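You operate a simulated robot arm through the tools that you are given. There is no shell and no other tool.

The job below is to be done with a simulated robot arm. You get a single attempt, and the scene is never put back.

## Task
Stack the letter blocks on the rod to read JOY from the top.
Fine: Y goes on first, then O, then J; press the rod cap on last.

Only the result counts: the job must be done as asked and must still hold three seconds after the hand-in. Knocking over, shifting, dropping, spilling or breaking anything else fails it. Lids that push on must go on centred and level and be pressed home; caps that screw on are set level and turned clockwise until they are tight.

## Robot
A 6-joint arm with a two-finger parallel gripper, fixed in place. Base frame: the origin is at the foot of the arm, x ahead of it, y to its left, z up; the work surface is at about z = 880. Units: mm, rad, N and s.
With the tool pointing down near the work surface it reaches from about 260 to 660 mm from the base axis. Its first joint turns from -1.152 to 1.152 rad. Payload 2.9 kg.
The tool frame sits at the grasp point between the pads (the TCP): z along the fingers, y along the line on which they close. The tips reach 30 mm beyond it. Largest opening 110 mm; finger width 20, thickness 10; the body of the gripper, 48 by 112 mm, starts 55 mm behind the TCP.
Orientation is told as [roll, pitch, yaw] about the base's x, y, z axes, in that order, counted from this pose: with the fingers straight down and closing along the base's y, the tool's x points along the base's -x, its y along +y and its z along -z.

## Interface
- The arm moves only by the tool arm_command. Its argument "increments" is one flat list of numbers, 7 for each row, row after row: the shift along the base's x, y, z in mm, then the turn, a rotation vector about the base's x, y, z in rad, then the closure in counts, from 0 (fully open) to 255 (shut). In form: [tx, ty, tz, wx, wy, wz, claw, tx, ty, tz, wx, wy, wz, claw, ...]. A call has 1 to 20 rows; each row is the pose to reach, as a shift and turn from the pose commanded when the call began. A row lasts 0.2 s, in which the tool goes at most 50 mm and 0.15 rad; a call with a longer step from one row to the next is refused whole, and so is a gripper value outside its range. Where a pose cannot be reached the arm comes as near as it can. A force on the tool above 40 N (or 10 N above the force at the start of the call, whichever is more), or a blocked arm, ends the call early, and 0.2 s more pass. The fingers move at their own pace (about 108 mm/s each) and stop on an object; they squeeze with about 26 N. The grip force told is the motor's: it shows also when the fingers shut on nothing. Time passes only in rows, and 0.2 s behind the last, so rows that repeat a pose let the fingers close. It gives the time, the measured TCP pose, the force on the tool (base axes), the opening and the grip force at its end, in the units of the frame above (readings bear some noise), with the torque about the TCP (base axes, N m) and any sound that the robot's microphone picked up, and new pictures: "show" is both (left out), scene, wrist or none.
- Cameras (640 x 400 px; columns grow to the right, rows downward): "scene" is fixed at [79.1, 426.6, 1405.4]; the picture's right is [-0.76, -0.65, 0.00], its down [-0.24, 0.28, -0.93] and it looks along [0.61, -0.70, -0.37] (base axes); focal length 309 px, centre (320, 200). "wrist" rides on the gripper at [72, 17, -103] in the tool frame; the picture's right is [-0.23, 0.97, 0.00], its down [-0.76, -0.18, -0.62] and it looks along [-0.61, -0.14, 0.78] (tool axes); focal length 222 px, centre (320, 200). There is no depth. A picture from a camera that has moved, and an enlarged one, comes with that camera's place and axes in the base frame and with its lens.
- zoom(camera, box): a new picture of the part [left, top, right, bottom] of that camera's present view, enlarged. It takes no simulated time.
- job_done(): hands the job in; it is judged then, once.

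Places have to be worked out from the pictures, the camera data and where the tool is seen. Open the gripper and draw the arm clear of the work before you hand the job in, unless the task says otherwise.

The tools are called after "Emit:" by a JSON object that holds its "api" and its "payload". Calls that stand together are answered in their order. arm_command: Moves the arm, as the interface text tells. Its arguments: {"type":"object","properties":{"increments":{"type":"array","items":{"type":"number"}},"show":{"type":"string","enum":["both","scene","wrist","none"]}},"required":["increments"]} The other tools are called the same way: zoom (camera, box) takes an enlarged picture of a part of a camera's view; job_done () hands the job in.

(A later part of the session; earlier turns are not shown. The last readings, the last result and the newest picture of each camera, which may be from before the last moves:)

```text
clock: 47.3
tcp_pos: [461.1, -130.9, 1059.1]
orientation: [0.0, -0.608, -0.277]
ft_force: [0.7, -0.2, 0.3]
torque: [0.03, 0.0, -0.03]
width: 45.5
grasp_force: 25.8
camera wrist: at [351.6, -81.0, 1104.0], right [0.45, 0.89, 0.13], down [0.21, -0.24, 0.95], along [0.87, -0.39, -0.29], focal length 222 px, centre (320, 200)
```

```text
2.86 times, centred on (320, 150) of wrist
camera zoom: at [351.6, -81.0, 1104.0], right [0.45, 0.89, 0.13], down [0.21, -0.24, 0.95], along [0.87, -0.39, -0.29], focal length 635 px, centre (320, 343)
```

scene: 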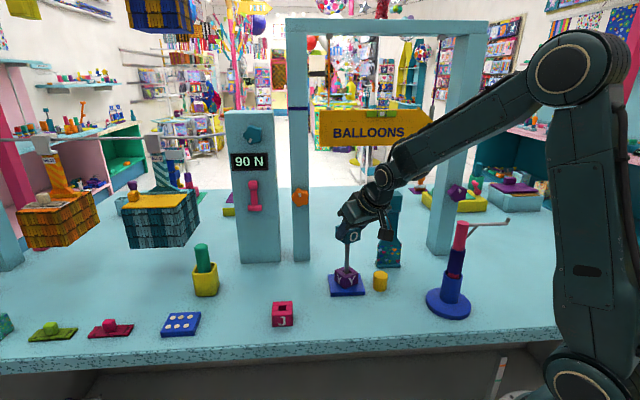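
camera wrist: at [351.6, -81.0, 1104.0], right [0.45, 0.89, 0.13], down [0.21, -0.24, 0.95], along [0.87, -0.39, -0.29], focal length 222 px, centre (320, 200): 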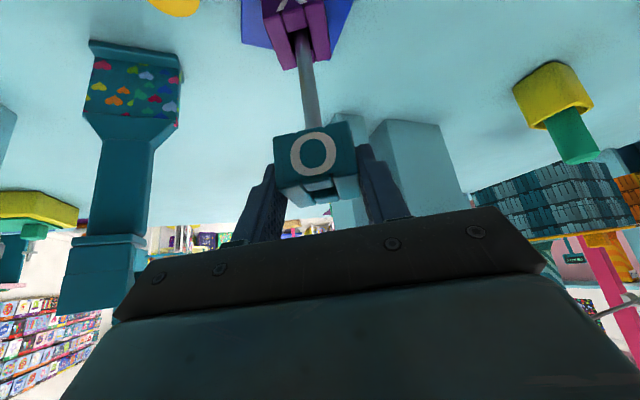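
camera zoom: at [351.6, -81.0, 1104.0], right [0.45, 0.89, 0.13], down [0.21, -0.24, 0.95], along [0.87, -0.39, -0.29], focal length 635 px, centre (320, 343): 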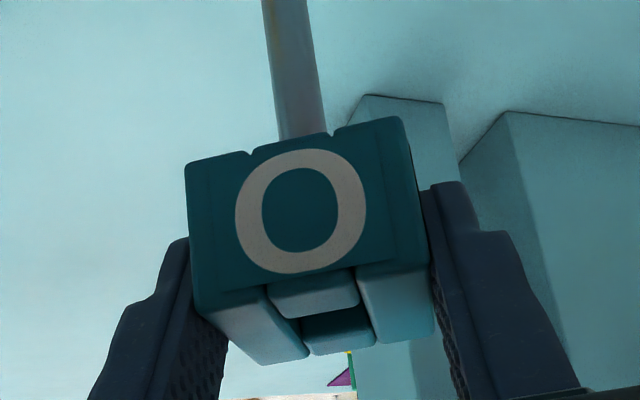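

O is threaded with zero force. Continuing down.

Emit:
{"api": "arm_command", "payload": {"increments": [0, 0, -6, 0, 0, 0, 255, 0, 0, -13, 0, 0, 0, 255, 0, 0, -20, 0, 0, 0, 255, 0, 0, -27, 0, 0, 0, 255, 0, 0, -34, 0, 0, 0, 255, 0, 0, -41, 0, 0, 0, 255, 0, 0, -48, 0, 0, 0, 255, 0, 0, -55, 0, 0, 0, 255, 0, 0, -62, 0, 0, 0, 255, 0, 0, -69, 0, 0, 0, 255]}}

Emit:
{"api": "zoom", "payload": {"camera": "wrist", "box": [265, 80, 375, 220]}}

Emit:
{"api": "zoom", "payload": {"camera": "scene", "box": [310, 210, 390, 310]}}

```text
clock: 49.5
tcp_pos: [460.2, -131.1, 991.8]
orientation: [-0.001, -0.606, -0.276]
ft_force: [0.2, 0.2, -1.0]
torque: [-0.01, 0.0, 0.01]
width: 45.4
grasp_force: 26.3
camera wrist: at [351.4, -80.8, 1034.9], right [0.45, 0.89, 0.13], down [0.21, -0.24, 0.95], along [0.87, -0.39, -0.3], focal length 222 px, centre (320, 200)
```

scene: 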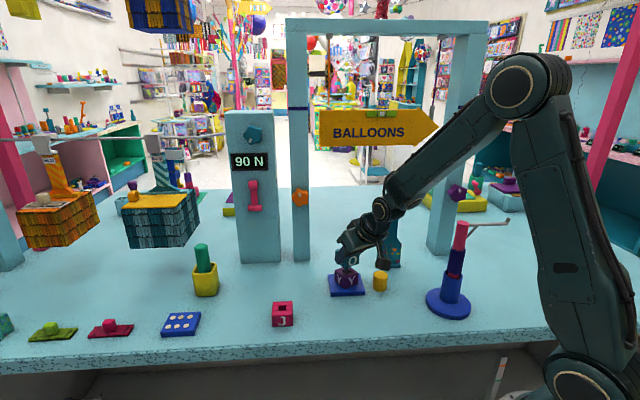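
wrist: 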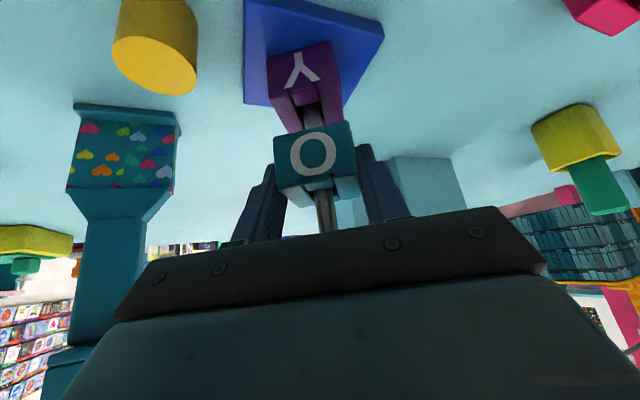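

```text
2.86 times, centred on (320, 150) of wrist
camera zoom: at [351.4, -80.8, 1034.9], right [0.45, 0.89, 0.13], down [0.21, -0.24, 0.95], along [0.87, -0.39, -0.3], focal length 635 px, centre (320, 343)
```

zoom: 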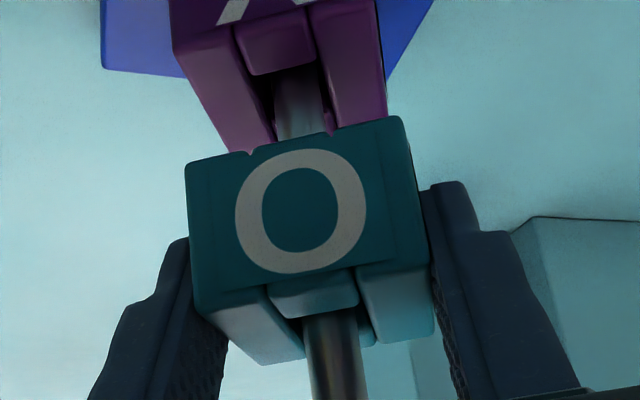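

```text
4.00 times, centred on (350, 260) of scene
camera zoom: at [79.1, 426.6, 1405.4], right [-0.76, -0.65, 0.0], down [-0.24, 0.28, -0.93], along [0.61, -0.7, -0.37], focal length 1234 px, centre (200, -40)
```

zoom: 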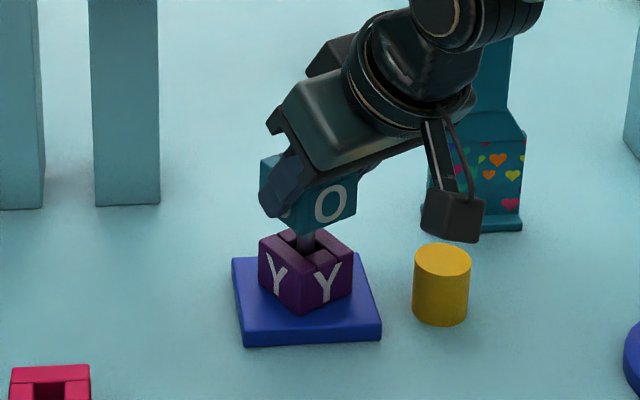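

About 25 mm remains to Y's top. I'm descending slowly and watching force.

Emit:
{"api": "arm_command", "payload": {"increments": [0, 0, -4, 0, 0, 0, 255, 0, 0, -8, 0, 0, 0, 255, 0, 0, -12, 0, 0, 0, 255, 0, 0, -15, 0, 0, 0, 255, 0, 0, -18, 0, 0, 0, 255, 0, 0, -20, 0, 0, 0, 255]}}

Emit:
{"api": "zoom", "payload": {"camera": "wrist", "box": [265, 80, 375, 220]}}

Emit:
{"api": "zoom", "payload": {"camera": "scene", "box": [310, 210, 390, 310]}}

```text
clock: 50.9
tcp_pos: [460.9, -130.1, 970.7]
orientation: [0.0, -0.606, -0.275]
ft_force: [-0.6, -0.5, -0.3]
torque: [0.0, 0.01, -0.01]
width: 45.1
grasp_force: 26.6
camera wrist: at [351.5, -81.1, 1014.7], right [0.45, 0.89, 0.13], down [0.21, -0.24, 0.95], along [0.87, -0.39, -0.3], focal length 222 px, centre (320, 200)
```

scene: 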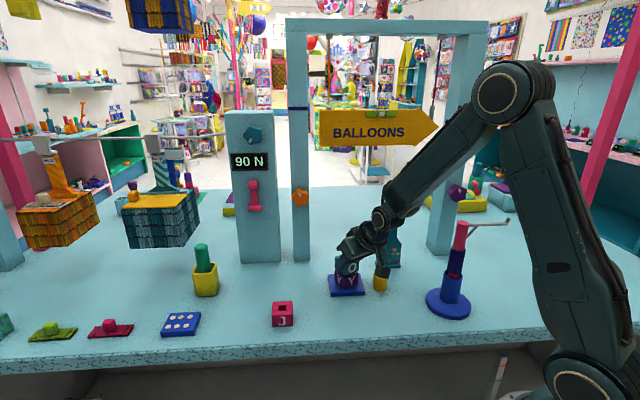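
wrist: 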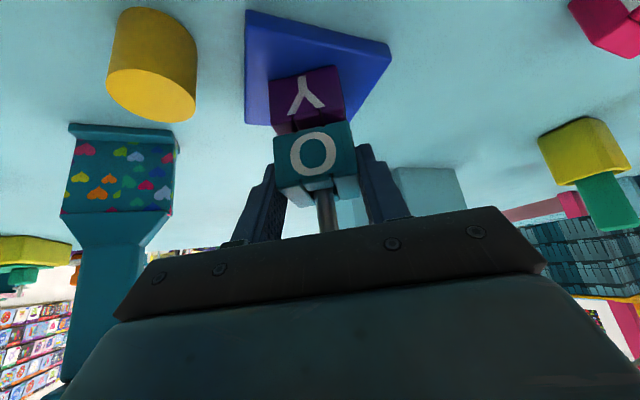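

```text
2.86 times, centred on (320, 150) of wrist
camera zoom: at [351.5, -81.1, 1014.7], right [0.45, 0.89, 0.13], down [0.21, -0.24, 0.95], along [0.87, -0.39, -0.3], focal length 635 px, centre (320, 343)
```

zoom: 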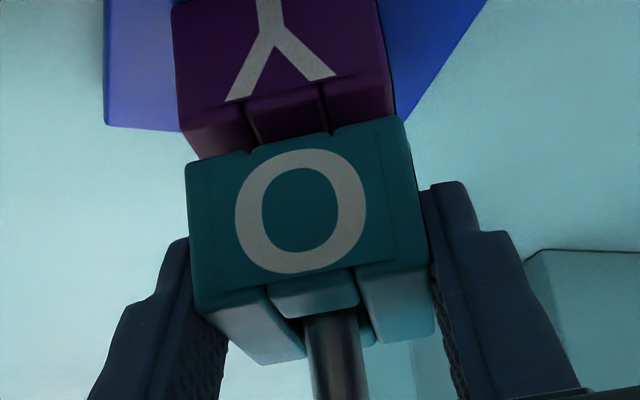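

```text
4.00 times, centred on (350, 260) of scene
camera zoom: at [79.1, 426.6, 1405.4], right [-0.76, -0.65, 0.0], down [-0.24, 0.28, -0.93], along [0.61, -0.7, -0.37], focal length 1234 px, centre (200, -40)
```

zoom: 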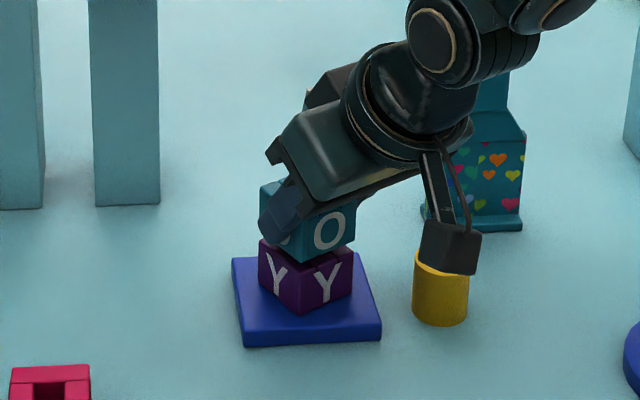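

Only a few mm of gap remain. I'll lower 3 mm more and release O.

Emit:
{"api": "arm_command", "payload": {"increments": [0, 0, -1.5, 0, 0, 0, 255, 0, 0, -3, 0, 0, 0, 255, 0, 0, -3, 0, 0, 0, 255, 0, 0, -3, 0, 0, 0, 108, 0, 0, -3, 0, 0, 0, 108, 0, 0, -3, 0, 0, 0, 108]}}

Emit:
{"api": "zoom", "payload": {"camera": "wrist", "box": [240, 60, 400, 220]}}

```text
clock: 52.3
tcp_pos: [460.6, -131.0, 968.4]
orientation: [-0.001, -0.608, -0.275]
ft_force: [0.8, -0.1, 0.1]
torque: [0.02, 0.02, 0.02]
width: 63.5
grasp_force: 0.1
camera wrist: at [351.4, -81.2, 1012.0], right [0.45, 0.89, 0.13], down [0.21, -0.24, 0.95], along [0.87, -0.39, -0.29], focal length 222 px, centre (320, 200)
```

scene: 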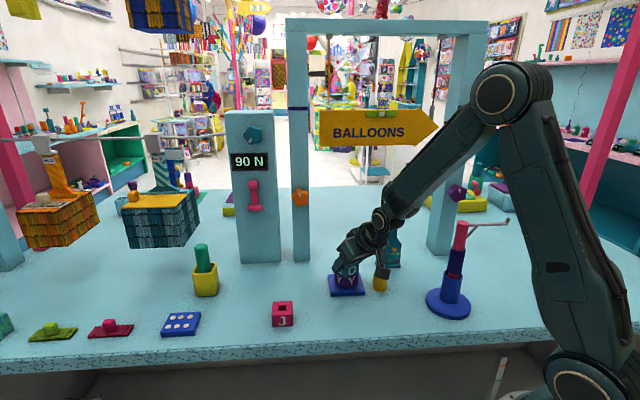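
wrist: 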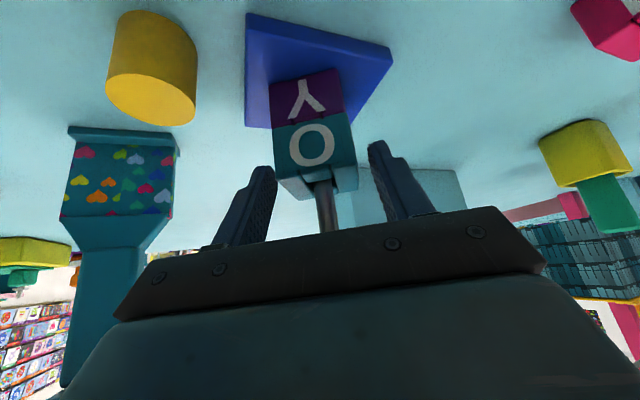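

```text
2.50 times, centred on (320, 140) of wrist
camera zoom: at [351.4, -81.2, 1012.0], right [0.45, 0.89, 0.13], down [0.21, -0.24, 0.95], along [0.87, -0.39, -0.29], focal length 555 px, centre (320, 350)
```

zoom: 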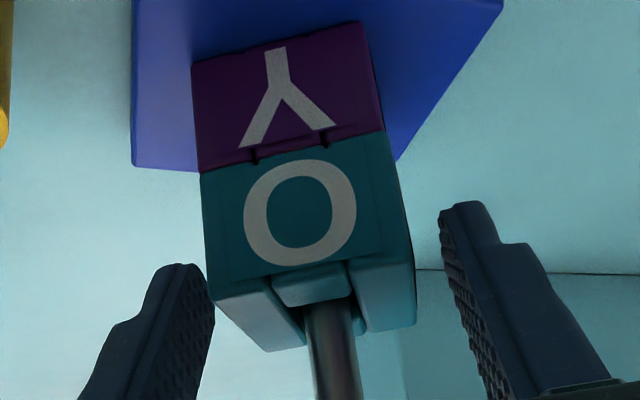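

O is seated on Y. I'll back off, rise, and move over to J near (510,58), yaw about 46°.

Emit:
{"api": "arm_command", "payload": {"increments": [-4, 1.2, 0, 0, 0, 0, 108, -8, 2.3, 3, 0, 0, 0, 108, -8, 2.3, 30, 0, 0, 0, 108, -8, 2.3, 70, 0, 0, 0, 108, -8, 2.3, 112, 0, 0, 0, 108, -8, 2.3, 153, 0, 0, 0, 108, -2, 24.7, 153, 0, 0, 0.134, 108, 4.5, 47, 153, 0, 0, 0.268, 108, 11, 69.4, 153, 0, 0, 0.402, 108, 17.3, 91.8, 153, 0, 0, 0.536, 105, 23.7, 114, 153, 0, 0, 0.67, 100, 30, 136.5, 120, 0, 0, 0.804, 95, 36.4, 158.8, 80, 0, 0, 0.938, 90, 42.7, 181.2, 43, 0, 0, 1.072, 90, 42.7, 181.2, 43, 0, 0, 1.072, 90]}}

Emit:
{"api": "zoom", "payload": {"camera": "wrist", "box": [220, 40, 430, 230]}}

Emit:
{"api": "zoom", "payload": {"camera": "scene", "box": [250, 210, 400, 340]}}

```text
clock: 55.5
tcp_pos: [504.1, 50.3, 1009.5]
orientation: [-0.001, -0.608, 0.798]
ft_force: [0.6, 0.4, 0.0]
torque: [-0.02, 0.0, 0.0]
width: 71.0
grasp_force: 0.1
camera wrist: at [408.6, -21.3, 1054.4], right [-0.57, 0.81, 0.13], down [0.31, 0.07, 0.95], along [0.76, 0.58, -0.29], focal length 222 px, centre (320, 200)
```

scene: 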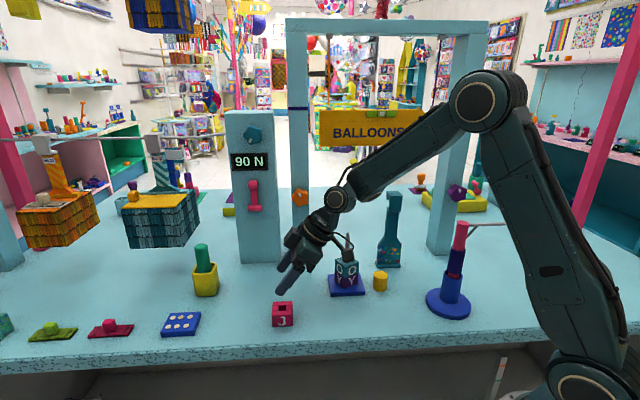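
wrist: 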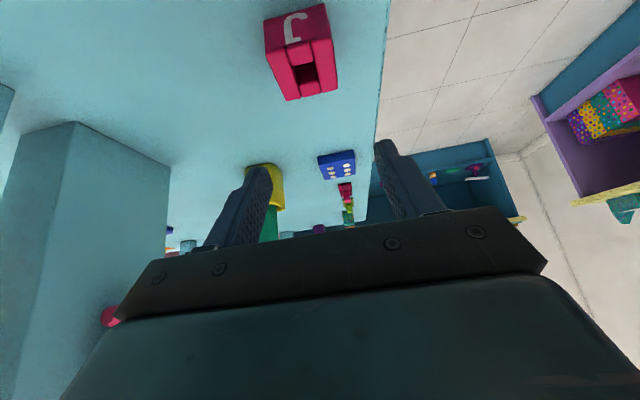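

```text
2.11 times, centred on (325, 135) of wrist
camera zoom: at [408.6, -21.3, 1054.4], right [-0.57, 0.81, 0.13], down [0.31, 0.07, 0.95], along [0.76, 0.58, -0.29], focal length 468 px, centre (310, 337)
```

zoom: 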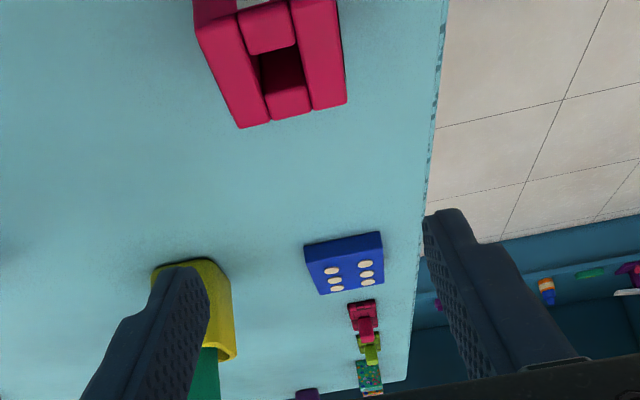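

```text
3.08 times, centred on (325, 275) of scene
camera zoom: at [79.1, 426.6, 1405.4], right [-0.76, -0.65, 0.0], down [-0.24, 0.28, -0.93], along [0.61, -0.7, -0.37], focal length 949 px, centre (305, -31)
```

zoom: 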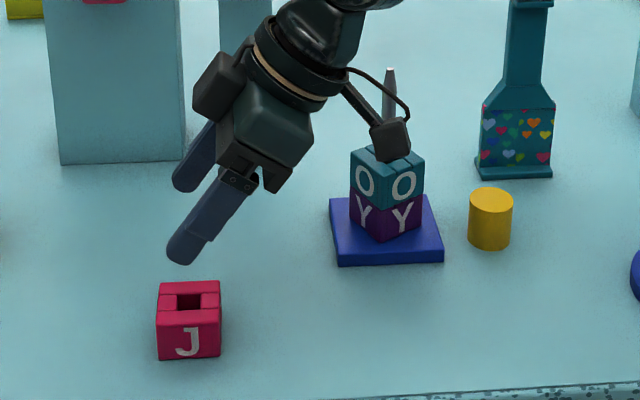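

J appears exactly where O did relative to the tool. Descending, closing, and doing a slow test lift.

Emit:
{"api": "arm_command", "payload": {"increments": [0, -0.5, -30, 0, 0, 0, 90, 0, -0.5, -55, 0, 0, 0, 90, 0, -0.5, -75, 0, 0, 0, 90, 0, -0.5, -88, 0, 0, 0, 90, 0, -0.5, -95.5, 0, 0, 0, 90, 0, -0.5, -95.5, 0, 0, 0, 90]}}

Emit:
{"api": "zoom", "payload": {"camera": "wrist", "box": [220, 100, 430, 230]}}

```text
clock: 56.9
tcp_pos: [504.2, 50.7, 916.2]
orientation: [0.0, -0.608, 0.795]
ft_force: [0.2, -0.1, 0.0]
torque: [0.0, 0.0, 0.01]
width: 71.4
grasp_force: 0.1
camera wrist: at [409.0, -21.7, 959.6], right [-0.57, 0.81, 0.13], down [0.32, 0.07, 0.95], along [0.76, 0.58, -0.3], focal length 222 px, centre (320, 200)
```

scene: 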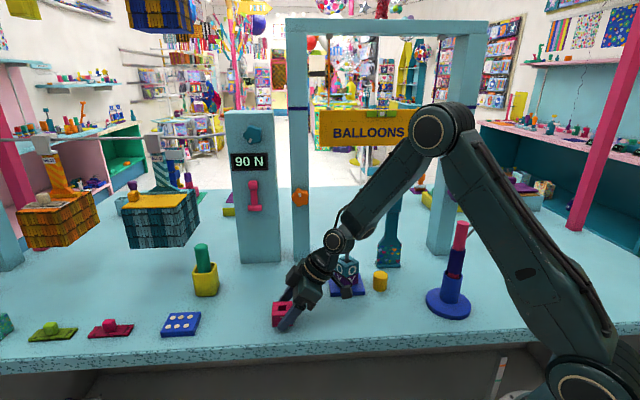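
wrist: 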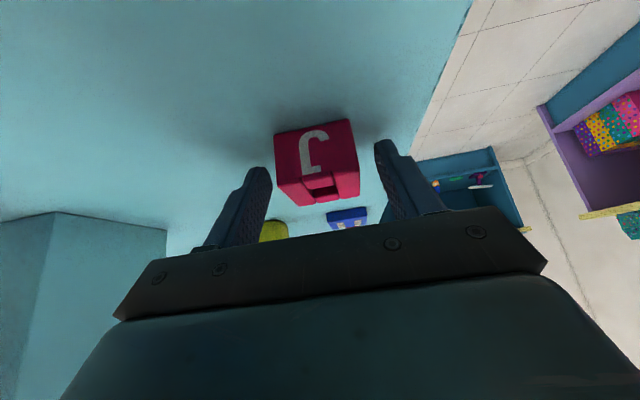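

```text
3.05 times, centred on (325, 165) of wrist
camera zoom: at [409.0, -21.7, 959.6], right [-0.57, 0.81, 0.13], down [0.32, 0.07, 0.95], along [0.76, 0.58, -0.3], focal length 677 px, centre (305, 307)
```

zoom: 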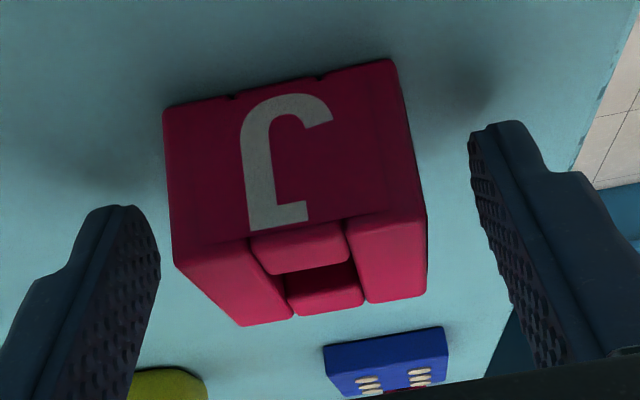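

Emit:
{"api": "arm_command", "payload": {"increments": [0, 0, -1, 0, 0, 0, 90, 0, 0, -1, 0, 0, 0, 255, 0, 0, -1, 0, 0, 0, 255, 0, 0, -1, 0, 0, 0, 255, 0, 0, -1, 0, 0, 0, 255], "show": "none"}}

Emit:
{"api": "arm_command", "payload": {"increments": [0, 0, 1, 0, 0, 0, 255, 0, 0, 3, 0, 0, 0, 255, 0, 0, 5, 0, 0, 0, 255, 0, 0, 7, 0, 0, 0, 255, 0, 0, 10, 0, 0, 0, 255, 0, 0, 14, 0, 0, 0, 255]}}

Emit:
{"api": "zoom", "payload": {"camera": "wrist", "box": [265, 110, 365, 215]}}

Emit:
{"api": "zoom", "payload": {"camera": "scene", "box": [255, 270, 325, 335]}}

```text
clock: 58.1
tcp_pos: [505.0, 50.0, 915.4]
orientation: [-0.001, -0.61, 0.796]
ft_force: [-0.3, 0.9, 0.2]
torque: [0.04, -0.01, -0.01]
width: 45.3
grasp_force: 25.6
```

```text
clock: 59.5
tcp_pos: [504.4, 49.2, 928.8]
orientation: [-0.001, -0.607, 0.796]
ft_force: [0.7, 0.1, -1.4]
torque: [0.0, 0.0, 0.01]
width: 45.3
grasp_force: 25.6
camera wrist: at [408.7, -22.2, 972.5], right [-0.57, 0.81, 0.13], down [0.32, 0.07, 0.95], along [0.76, 0.58, -0.3], focal length 222 px, centre (320, 200)
```

scene: 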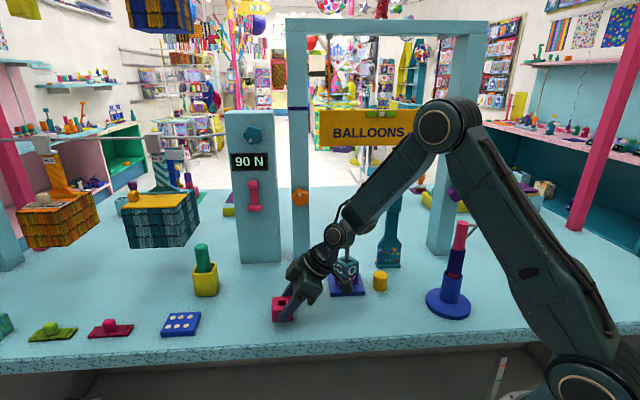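
wrist: 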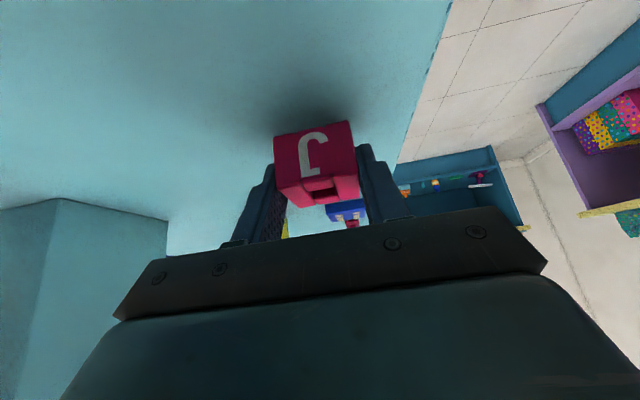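

```text
3.81 times, centred on (315, 162) of wrist
camera zoom: at [408.7, -22.2, 972.5], right [-0.57, 0.81, 0.13], down [0.32, 0.07, 0.95], along [0.76, 0.58, -0.3], focal length 846 px, centre (339, 343)
```

zoom: 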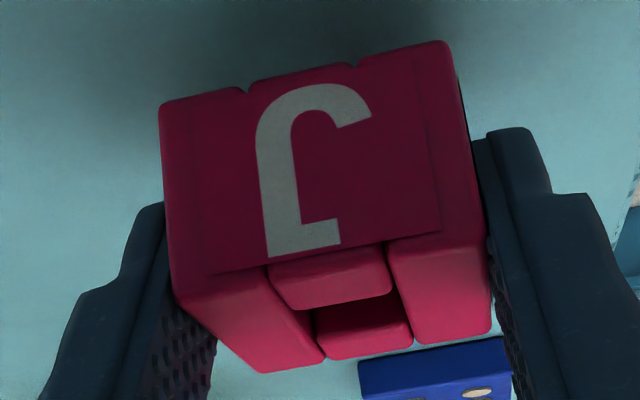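

```text
6.15 times, centred on (290, 302) of scene
camera zoom: at [79.1, 426.6, 1405.4], right [-0.76, -0.65, 0.0], down [-0.24, 0.28, -0.93], along [0.61, -0.7, -0.37], focal length 1899 px, centre (505, -431)
```

zoom: 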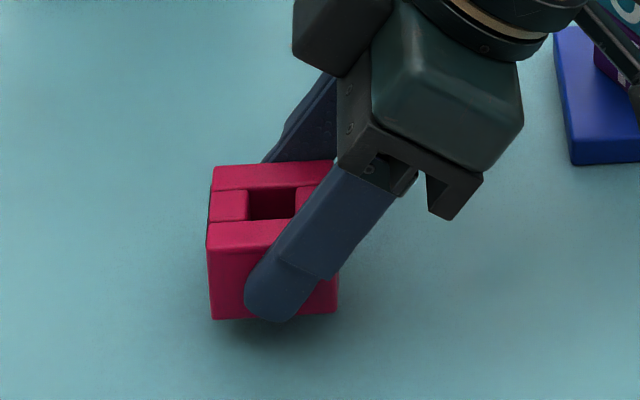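

J sits in the grip identically to O. I'll lift and carry it to the same hover pose that worked for O.

Emit:
{"api": "arm_command", "payload": {"increments": [0, 0, 4, 0, 0, 0, 255, 0, 0, 14, 0, 0, 0, 255, 0, 0, 30, 0, 0, 0, 255, 0, 0, 50, 0, 0, 0, 255, 0, 0, 72, 0, 0, 0, 255, 0, 0, 95, 0, 0, 0, 255, 0, 0, 118, 0, 0, 0, 255, 0, 0, 140, 0, 0, 0, 255, 0, 0, 160, 0, 0, 0, 255, 0, 0, 177, 0, 0, 0, 255, 0, 0, 186, 0, 0, 0, 255], "show": "none"}}

Emit:
{"api": "arm_command", "payload": {"increments": [-2, -8, 0, 0, 0, -0.1, 255, -5, -22, 0, 0, 0, -0.2, 255, -10, -42, 0, 0, 0, -0.32, 255, -15, -64, 0, 0, 0, -0.44, 255, -20, -86, 0, 0, 0, -0.56, 255, -25, -108, 0, 0, 0, -0.68, 255, -31, -130, 0, 0, 0, -0.8, 255, -36, -151, 0, 0, 0, -0.9, 255, -40, -169, 0, 0, 0, -0.99, 255, -42.7, -180.7, 0, 0, 0, -1.072, 255, -42.7, -180.7, 0, 0, 0, -1.072, 255]}}

Emit:
{"api": "zoom", "payload": {"camera": "scene", "box": [325, 190, 375, 250]}}

Emit:
{"api": "zoom", "payload": {"camera": "wrist", "box": [265, 80, 375, 220]}}

```text
clock: 61.9
tcp_pos: [503.9, 50.4, 1114.7]
orientation: [0.001, -0.61, 0.796]
ft_force: [-0.1, -1.0, -0.6]
torque: [0.01, -0.03, 0.01]
width: 45.4
grasp_force: 26.1
```

```text
clock: 64.3
tcp_pos: [462.0, -131.0, 1113.8]
orientation: [-0.002, -0.607, -0.277]
ft_force: [-0.9, 0.3, 0.6]
torque: [-0.01, 0.01, -0.02]
width: 45.2
grasp_force: 26.6
camera wrist: at [351.5, -81.4, 1158.0], right [0.45, 0.89, 0.13], down [0.21, -0.24, 0.95], along [0.87, -0.4, -0.29], focal length 222 px, centre (320, 200)
```

scene: 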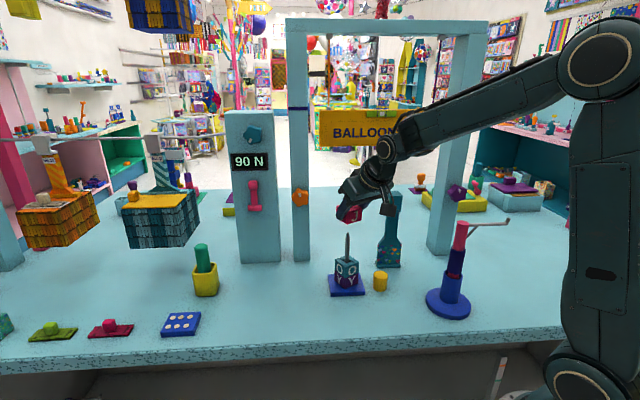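
wrist: 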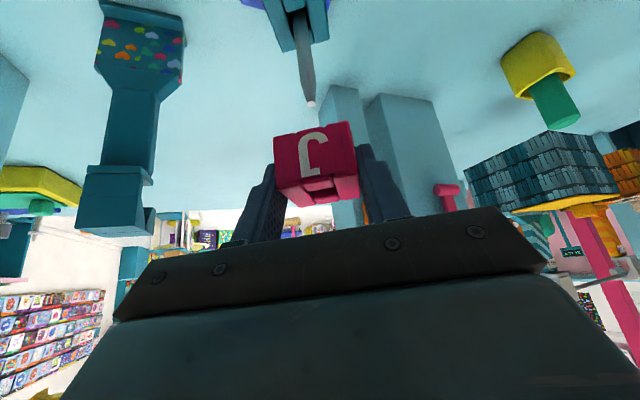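

```text
6.67 times, centred on (350, 220) of scene
camera zoom: at [79.1, 426.6, 1405.4], right [-0.76, -0.65, 0.0], down [-0.24, 0.28, -0.93], along [0.61, -0.7, -0.37], focal length 2057 px, centre (120, 67)
```

zoom: 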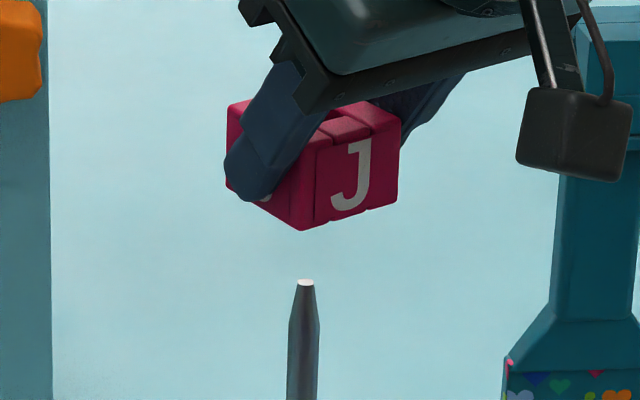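

```text
2.86 times, centred on (320, 150) of wrist
camera zoom: at [351.5, -81.4, 1158.0], right [0.45, 0.89, 0.13], down [0.21, -0.24, 0.95], along [0.87, -0.4, -0.29], focal length 635 px, centre (320, 343)
```

zoom: 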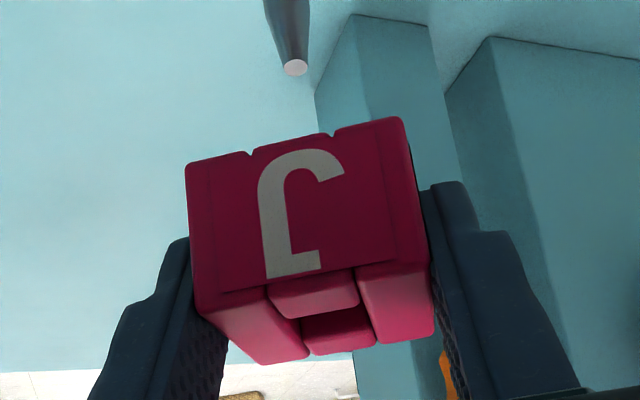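

J's hover matches O's trimmed position to within about 0.5 mm. I'll apply a small trim and lower to just above the tip.

Emit:
{"api": "arm_command", "payload": {"increments": [0.2, 0.5, -8, 0, 0, 0, 255, 0.2, 0.5, -16, 0, 0, 0, 255, 0.2, 0.5, -24, 0, 0, 0, 255, 0.2, 0.5, -30, 0, 0, 0, 255, 0.2, 0.5, -30, 0, 0, 0, 255]}}

Emit:
{"api": "zoom", "payload": {"camera": "scene", "box": [325, 190, 375, 250]}}

Emit:
{"api": "zoom", "payload": {"camera": "wrist", "box": [265, 80, 375, 220]}}

```text
clock: 65.5
tcp_pos: [461.3, -130.0, 1084.2]
orientation: [-0.001, -0.608, -0.276]
ft_force: [-0.2, 0.2, -0.5]
torque: [0.0, 0.01, 0.0]
width: 45.3
grasp_force: 26.7
camera wrist: at [351.5, -80.9, 1127.9], right [0.45, 0.89, 0.13], down [0.21, -0.24, 0.95], along [0.87, -0.39, -0.3], focal length 222 px, centre (320, 200)
```

scene: 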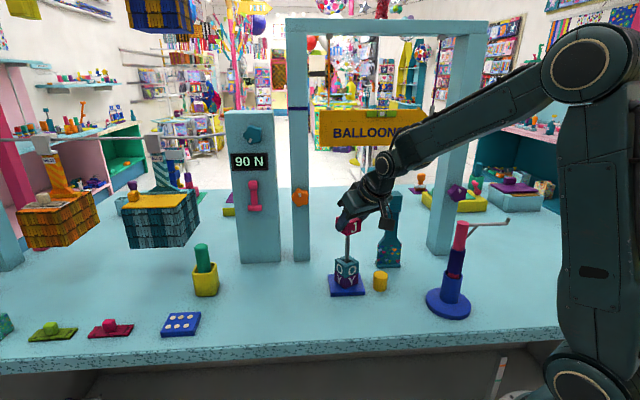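
wrist: 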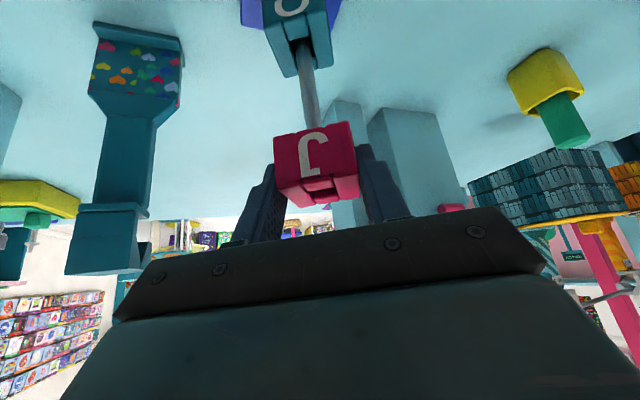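

```text
6.67 times, centred on (350, 220) of scene
camera zoom: at [79.1, 426.6, 1405.4], right [-0.76, -0.65, 0.0], down [-0.24, 0.28, -0.93], along [0.61, -0.7, -0.37], focal length 2057 px, centre (120, 67)
```

zoom: 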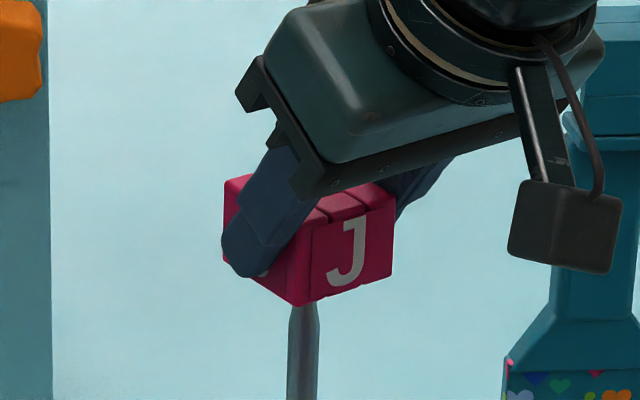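

```text
2.86 times, centred on (320, 150) of wrist
camera zoom: at [351.5, -80.9, 1127.9], right [0.45, 0.89, 0.13], down [0.21, -0.24, 0.95], along [0.87, -0.39, -0.3], focal length 635 px, centre (320, 343)
```

zoom: 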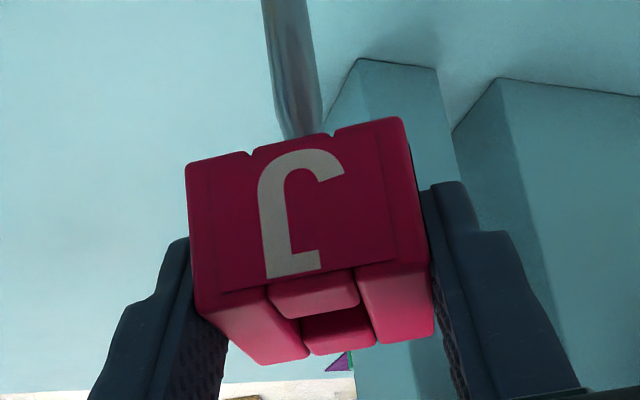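

Alignment is again the same as O's. Lowering J slowly onto and down the rod.

Emit:
{"api": "arm_command", "payload": {"increments": [0, 0, -3, 0, 0, 0, 255, 0, 0, -6, 0, 0, 0, 255, 0, 0, -9, 0, 0, 0, 255, 0, 0, -12, 0, 0, 0, 255, 0, 0, -15, 0, 0, 0, 255, 0, 0, -18, 0, 0, 0, 255, 0, 0, -21, 0, 0, 0, 255, 0, 0, -24, 0, 0, 0, 255, 0, 0, -29, 0, 0, 0, 255, 0, 0, -34, 0, 0, 0, 255, 0, 0, -40, 0, 0, 0, 255, 0, 0, -46, 0, 0, 0, 255, 0, 0, -52, 0, 0, 0, 255, 0, 0, -58, 0, 0, 0, 255, 0, 0, -64, 0, 0, 0, 255, 0, 0, -68, 0, 0, 0, 255]}}

Emit:
{"api": "zoom", "payload": {"camera": "wrist", "box": [265, 80, 375, 220]}}

Emit:
{"api": "zoom", "payload": {"camera": "scene", "box": [310, 210, 390, 310]}}

```text
clock: 68.9
tcp_pos: [462.0, -130.2, 1016.0]
orientation: [0.001, -0.609, -0.276]
ft_force: [-0.3, -1.5, -0.2]
torque: [0.0, 0.0, 0.0]
width: 45.5
grasp_force: 26.0
camera wrist: at [351.3, -80.6, 1059.8], right [0.45, 0.89, 0.13], down [0.21, -0.24, 0.95], along [0.87, -0.39, -0.29], focal length 222 px, centre (320, 200)
```

scene: 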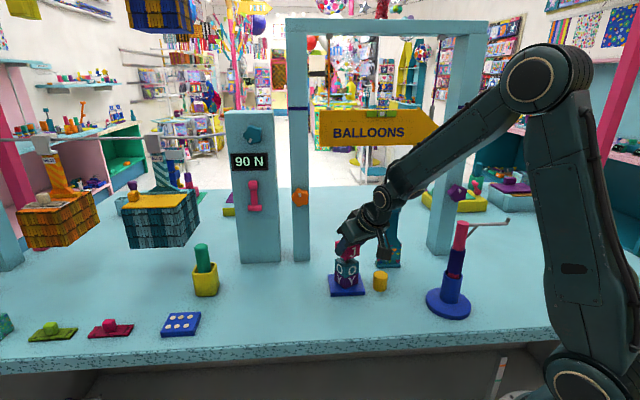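
wrist: 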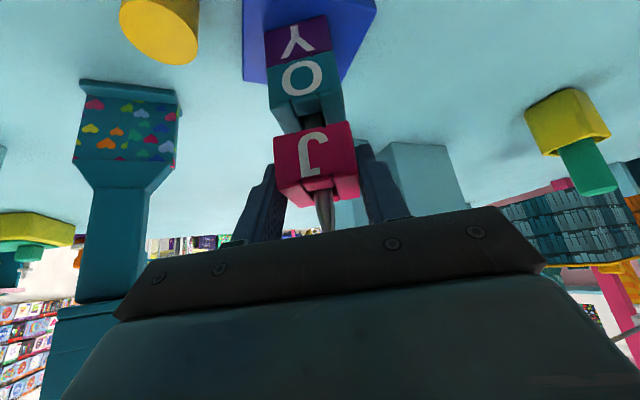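

```text
2.86 times, centred on (320, 150) of wrist
camera zoom: at [351.3, -80.6, 1059.8], right [0.45, 0.89, 0.13], down [0.21, -0.24, 0.95], along [0.87, -0.39, -0.29], focal length 635 px, centre (320, 343)
```

zoom: 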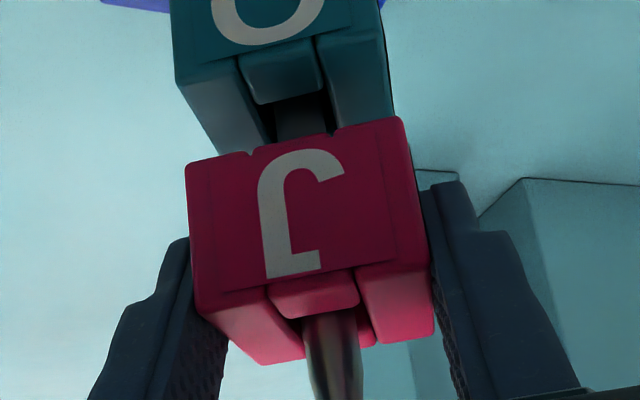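

```text
4.00 times, centred on (350, 260) of scene
camera zoom: at [79.1, 426.6, 1405.4], right [-0.76, -0.65, 0.0], down [-0.24, 0.28, -0.93], along [0.61, -0.7, -0.37], focal length 1234 px, centre (200, -40)
```

zoom: 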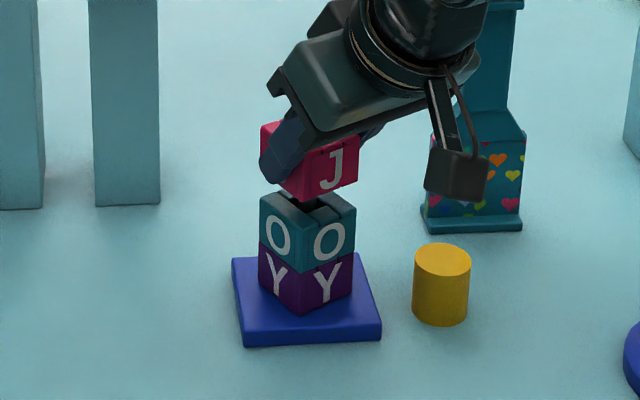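

J is threaded, with about 13-15 mm of gap to O. I'll lower another 11 mm.

Emit:
{"api": "arm_command", "payload": {"increments": [0, 0, -3, 0, 0, 0, 255, 0, 0, -6, 0, 0, 0, 255, 0, 0, -9, 0, 0, 0, 255, 0, 0, -11, 0, 0, 0, 255]}}

Emit:
{"api": "zoom", "payload": {"camera": "wrist", "box": [265, 80, 375, 220]}}

Emit:
{"api": "zoom", "payload": {"camera": "scene", "box": [310, 210, 390, 310]}}

```text
clock: 69.9
tcp_pos: [461.7, -130.7, 1004.1]
orientation: [0.0, -0.61, -0.274]
ft_force: [0.1, 0.1, -0.2]
torque: [0.0, 0.01, 0.0]
width: 45.3
grasp_force: 25.7
camera wrist: at [351.4, -81.1, 1049.0], right [0.44, 0.89, 0.13], down [0.21, -0.24, 0.95], along [0.87, -0.39, -0.29], focal length 222 px, centre (320, 200)
```

scene: 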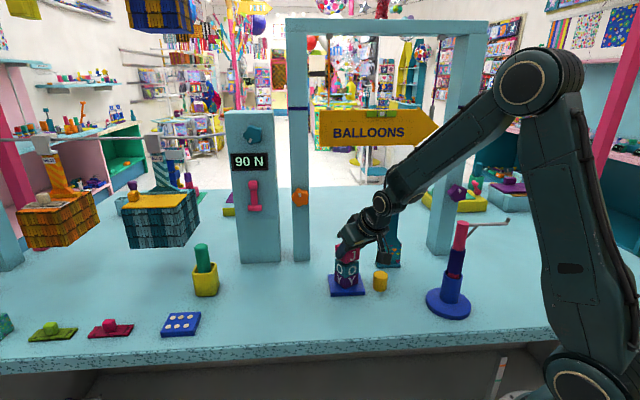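
wrist: 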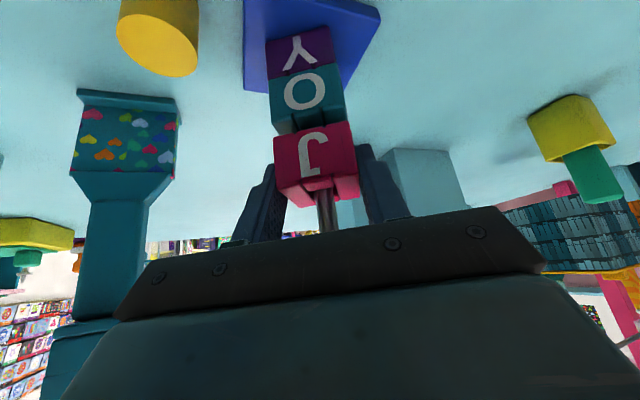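

```text
2.86 times, centred on (320, 150) of wrist
camera zoom: at [351.4, -81.1, 1049.0], right [0.44, 0.89, 0.13], down [0.21, -0.24, 0.95], along [0.87, -0.39, -0.29], focal length 635 px, centre (320, 343)
```

zoom: 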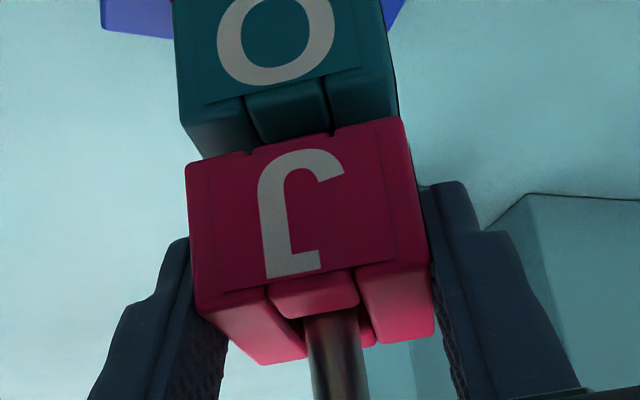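

```text
4.00 times, centred on (350, 260) of scene
camera zoom: at [79.1, 426.6, 1405.4], right [-0.76, -0.65, 0.0], down [-0.24, 0.28, -0.93], along [0.61, -0.7, -0.37], focal length 1234 px, centre (200, -40)
```

zoom: 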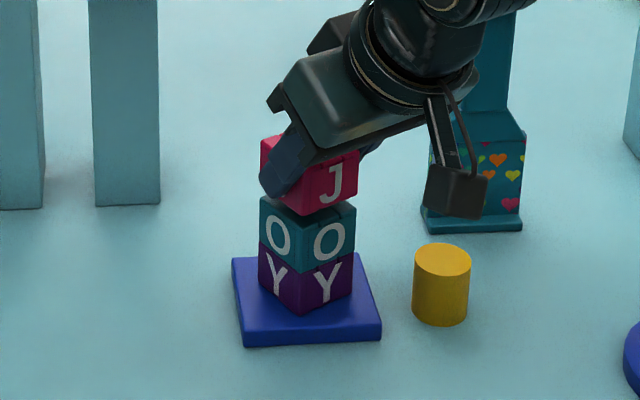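

A few mm of gap remain, so I'll lower up to 5 mm more in small steps and then release.

Emit:
{"api": "arm_command", "payload": {"increments": [0, 0, -1.5, 0, 0, 0, 255, 0, 0, -3, 0, 0, 0, 255, 0, 0, -4.5, 0, 0, 0, 255, 0, 0, -5.5, 0, 0, 0, 255]}}

Emit:
{"api": "zoom", "payload": {"camera": "wrist", "box": [265, 80, 375, 220]}}

Emit:
{"api": "zoom", "payload": {"camera": "scene", "box": [310, 210, 390, 310]}}

```text
clock: 70.9
tcp_pos: [460.9, -130.6, 1000.1]
orientation: [-0.002, -0.606, -0.274]
ft_force: [-0.4, -0.3, -0.4]
torque: [-0.01, 0.01, 0.01]
width: 45.2
grasp_force: 25.7
camera wrist: at [351.5, -80.5, 1043.8], right [0.45, 0.89, 0.13], down [0.21, -0.24, 0.95], along [0.87, -0.39, -0.3], focal length 222 px, centre (320, 200)
```

scene: 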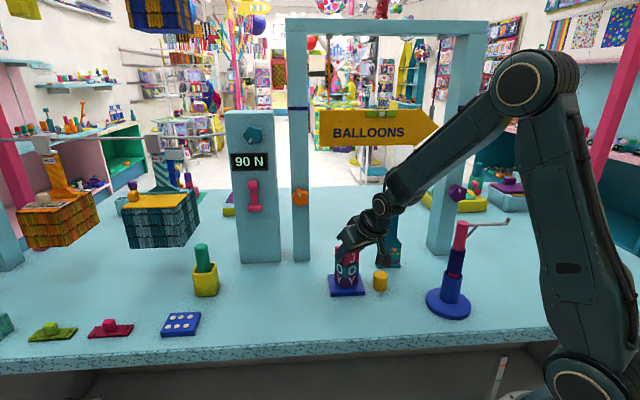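
wrist: 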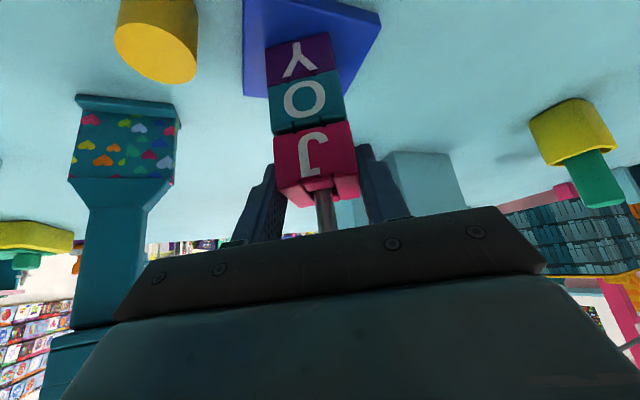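

```text
2.86 times, centred on (320, 150) of wrist
camera zoom: at [351.5, -80.5, 1043.8], right [0.45, 0.89, 0.13], down [0.21, -0.24, 0.95], along [0.87, -0.39, -0.3], focal length 635 px, centre (320, 343)
```

zoom: 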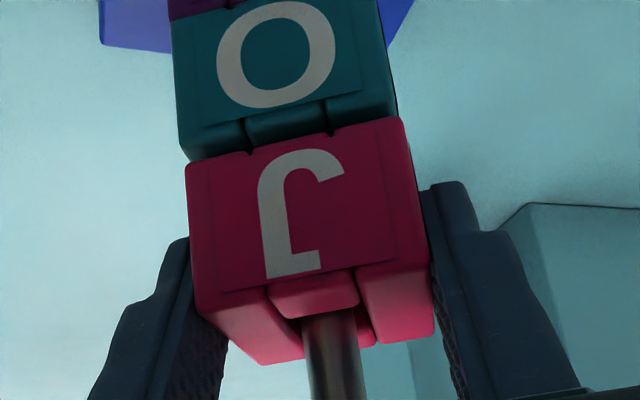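

```text
4.00 times, centred on (350, 260) of scene
camera zoom: at [79.1, 426.6, 1405.4], right [-0.76, -0.65, 0.0], down [-0.24, 0.28, -0.93], along [0.61, -0.7, -0.37], focal length 1234 px, centre (200, -40)
```

zoom: 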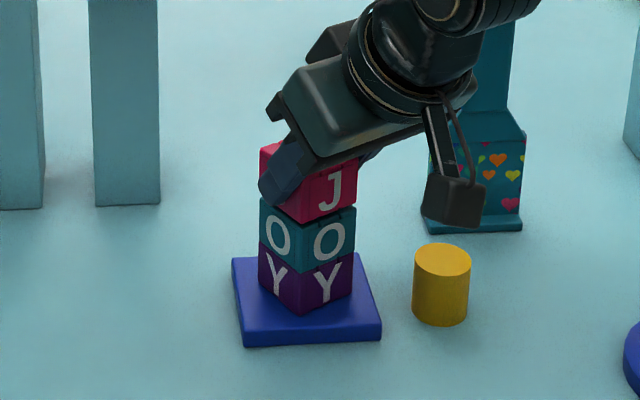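

J hangs about 2-3 mm above O, threaded and unloaded. I'll release it, back away and rise.

Emit:
{"api": "arm_command", "payload": {"increments": [0, 0, 0, 0, 0, 0, 108, 0, 0, 0, 0, 0, 0, 108, 0, 0, 0, 0, 0, 0, 108, -4, 1.2, 0, 0, 0, 0, 108, -8, 2.3, 5, 0, 0, 0, 108, -8, 2.3, 35, 0, 0, 0, 108, -8, 2.3, 75, 0, 0, 0, 108, -8, 2.3, 115, 0, 0, 0, 108, -20, 6, 140, 0, 0, 0, 108, -20, 6, 140, 0, 0, 0, 108]}}

Emit:
{"api": "zoom", "payload": {"camera": "scene", "box": [310, 210, 400, 310]}}

Emit:
{"api": "zoom", "payload": {"camera": "wrist", "box": [100, 0, 380, 130]}}

```text
clock: 73.1
tcp_pos: [441.7, -124.5, 1140.7]
orientation: [-0.001, -0.607, -0.274]
ft_force: [0.2, -0.7, -0.2]
torque: [0.0, -0.02, -0.01]
width: 63.5
grasp_force: 0.0
camera wrist: at [332.0, -74.3, 1184.8], right [0.45, 0.89, 0.13], down [0.21, -0.24, 0.95], along [0.87, -0.39, -0.3], focal length 222 px, centre (320, 200)
```

scene: 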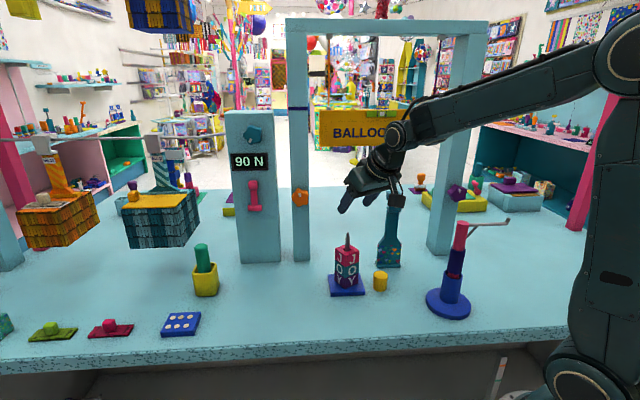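
wrist: 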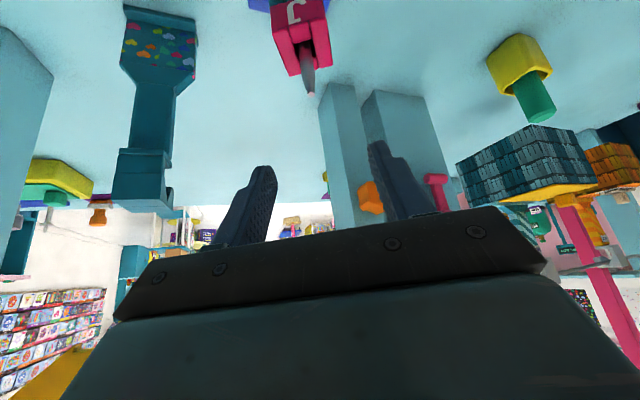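

```text
4.00 times, centred on (355, 260) of scene
camera zoom: at [79.1, 426.6, 1405.4], right [-0.76, -0.65, 0.0], down [-0.24, 0.28, -0.93], along [0.61, -0.7, -0.37], focal length 1234 px, centre (180, -40)
```

zoom: 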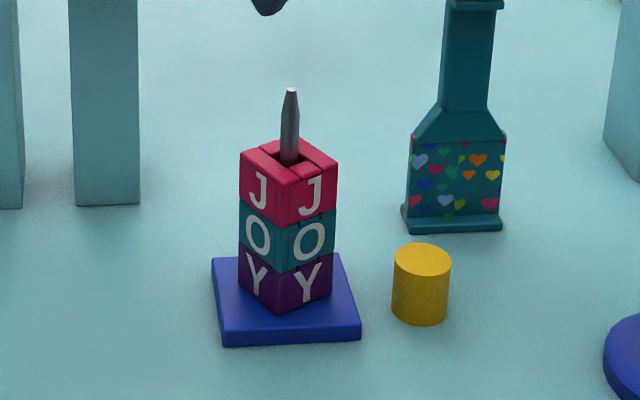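

```text
2.29 times, centred on (240, 65) of wrist
camera zoom: at [332.0, -74.3, 1184.8], right [0.45, 0.89, 0.13], down [0.21, -0.24, 0.95], along [0.87, -0.39, -0.3], focal length 508 px, centre (503, 509)
```

zoom: 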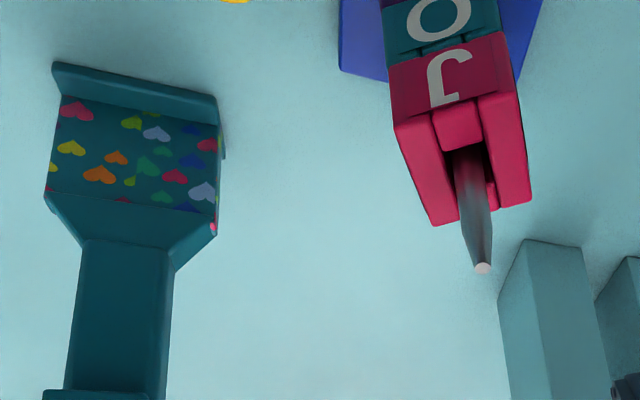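

The stack reads JOY. Next the cap: I'll straighten the tool to vertical, then yaw about -92° so the body and camera clear the stack, above the cap near (402,-192).

Emit:
{"api": "arm_command", "payload": {"increments": [-7, -13, 0, 0.0331, 0.1168, 0, 108, -15, -27, 0, 0.0662, 0.2336, 0, 108, -23, -41, 0, 0.0992, 0.3504, 0, 108, -31, -55, 0, 0.1323, 0.4672, 0, 108, -38, -68.3, 0, 0.1654, 0.584, 0, 108, -38, -68.3, 0, 0.1654, 0.584, 0, 108], "show": "none"}}

Emit:
{"api": "arm_command", "payload": {"increments": [0, 0, 0, 0, 0, -0.133, 108, 0, 0, 0, 0, 0, -0.266, 108, 0, 0, 0, 0, 0, -0.399, 108, 0, 0, 0, 0, 0, -0.532, 108, 0, 0, 0, 0, 0, -0.665, 108, 0, 0, 0, 0, 0, -0.798, 108, 0, 0, 0, 0, 0, -0.931, 108, 0, 0, 0, 0, 0, -1.064, 108, 0, 0, 0, 0, 0, -1.197, 108, 0, 0, 0, 0, 0, -1.33, 108, 0, 0, 0, 0, 0, -1.33, 108]}}

Emit:
{"api": "zoom", "payload": {"camera": "wrist", "box": [200, 0, 460, 200]}}

```text
clock: 74.5
tcp_pos: [403.4, -192.5, 1140.8]
orientation: [0.001, 0.001, -0.275]
ft_force: [-0.3, 0.1, 0.4]
torque: [-0.01, -0.01, 0.0]
width: 63.5
grasp_force: 0.0
```

```text
clock: 76.9
tcp_pos: [403.3, -192.1, 1139.3]
orientation: [0.001, -0.002, -1.607]
ft_force: [-0.6, -0.5, 0.0]
torque: [0.02, -0.03, -0.01]
width: 63.4
grasp_force: 0.1
camera wrist: at [422.9, -119.5, 1243.6], right [0.96, -0.26, 0.0], down [-0.21, -0.75, 0.62], along [-0.16, -0.6, -0.78], focal length 222 px, centre (320, 200)
```

scene: 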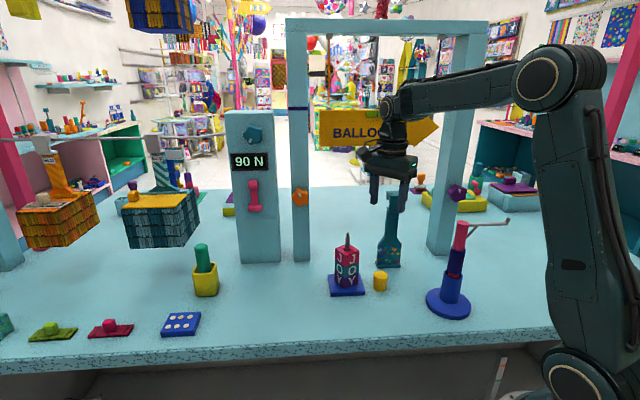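
wrist: 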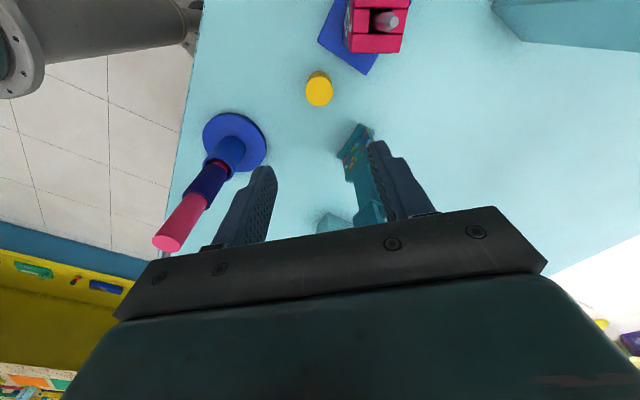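

```text
2.00 times, centred on (330, 100) of wrist
camera zoom: at [422.9, -119.5, 1243.6], right [0.96, -0.26, 0.0], down [-0.21, -0.75, 0.62], along [-0.16, -0.6, -0.78], focal length 444 px, centre (300, 400)
```

zoom: 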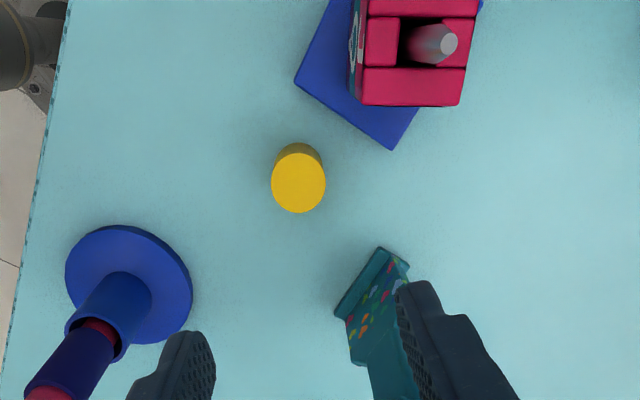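

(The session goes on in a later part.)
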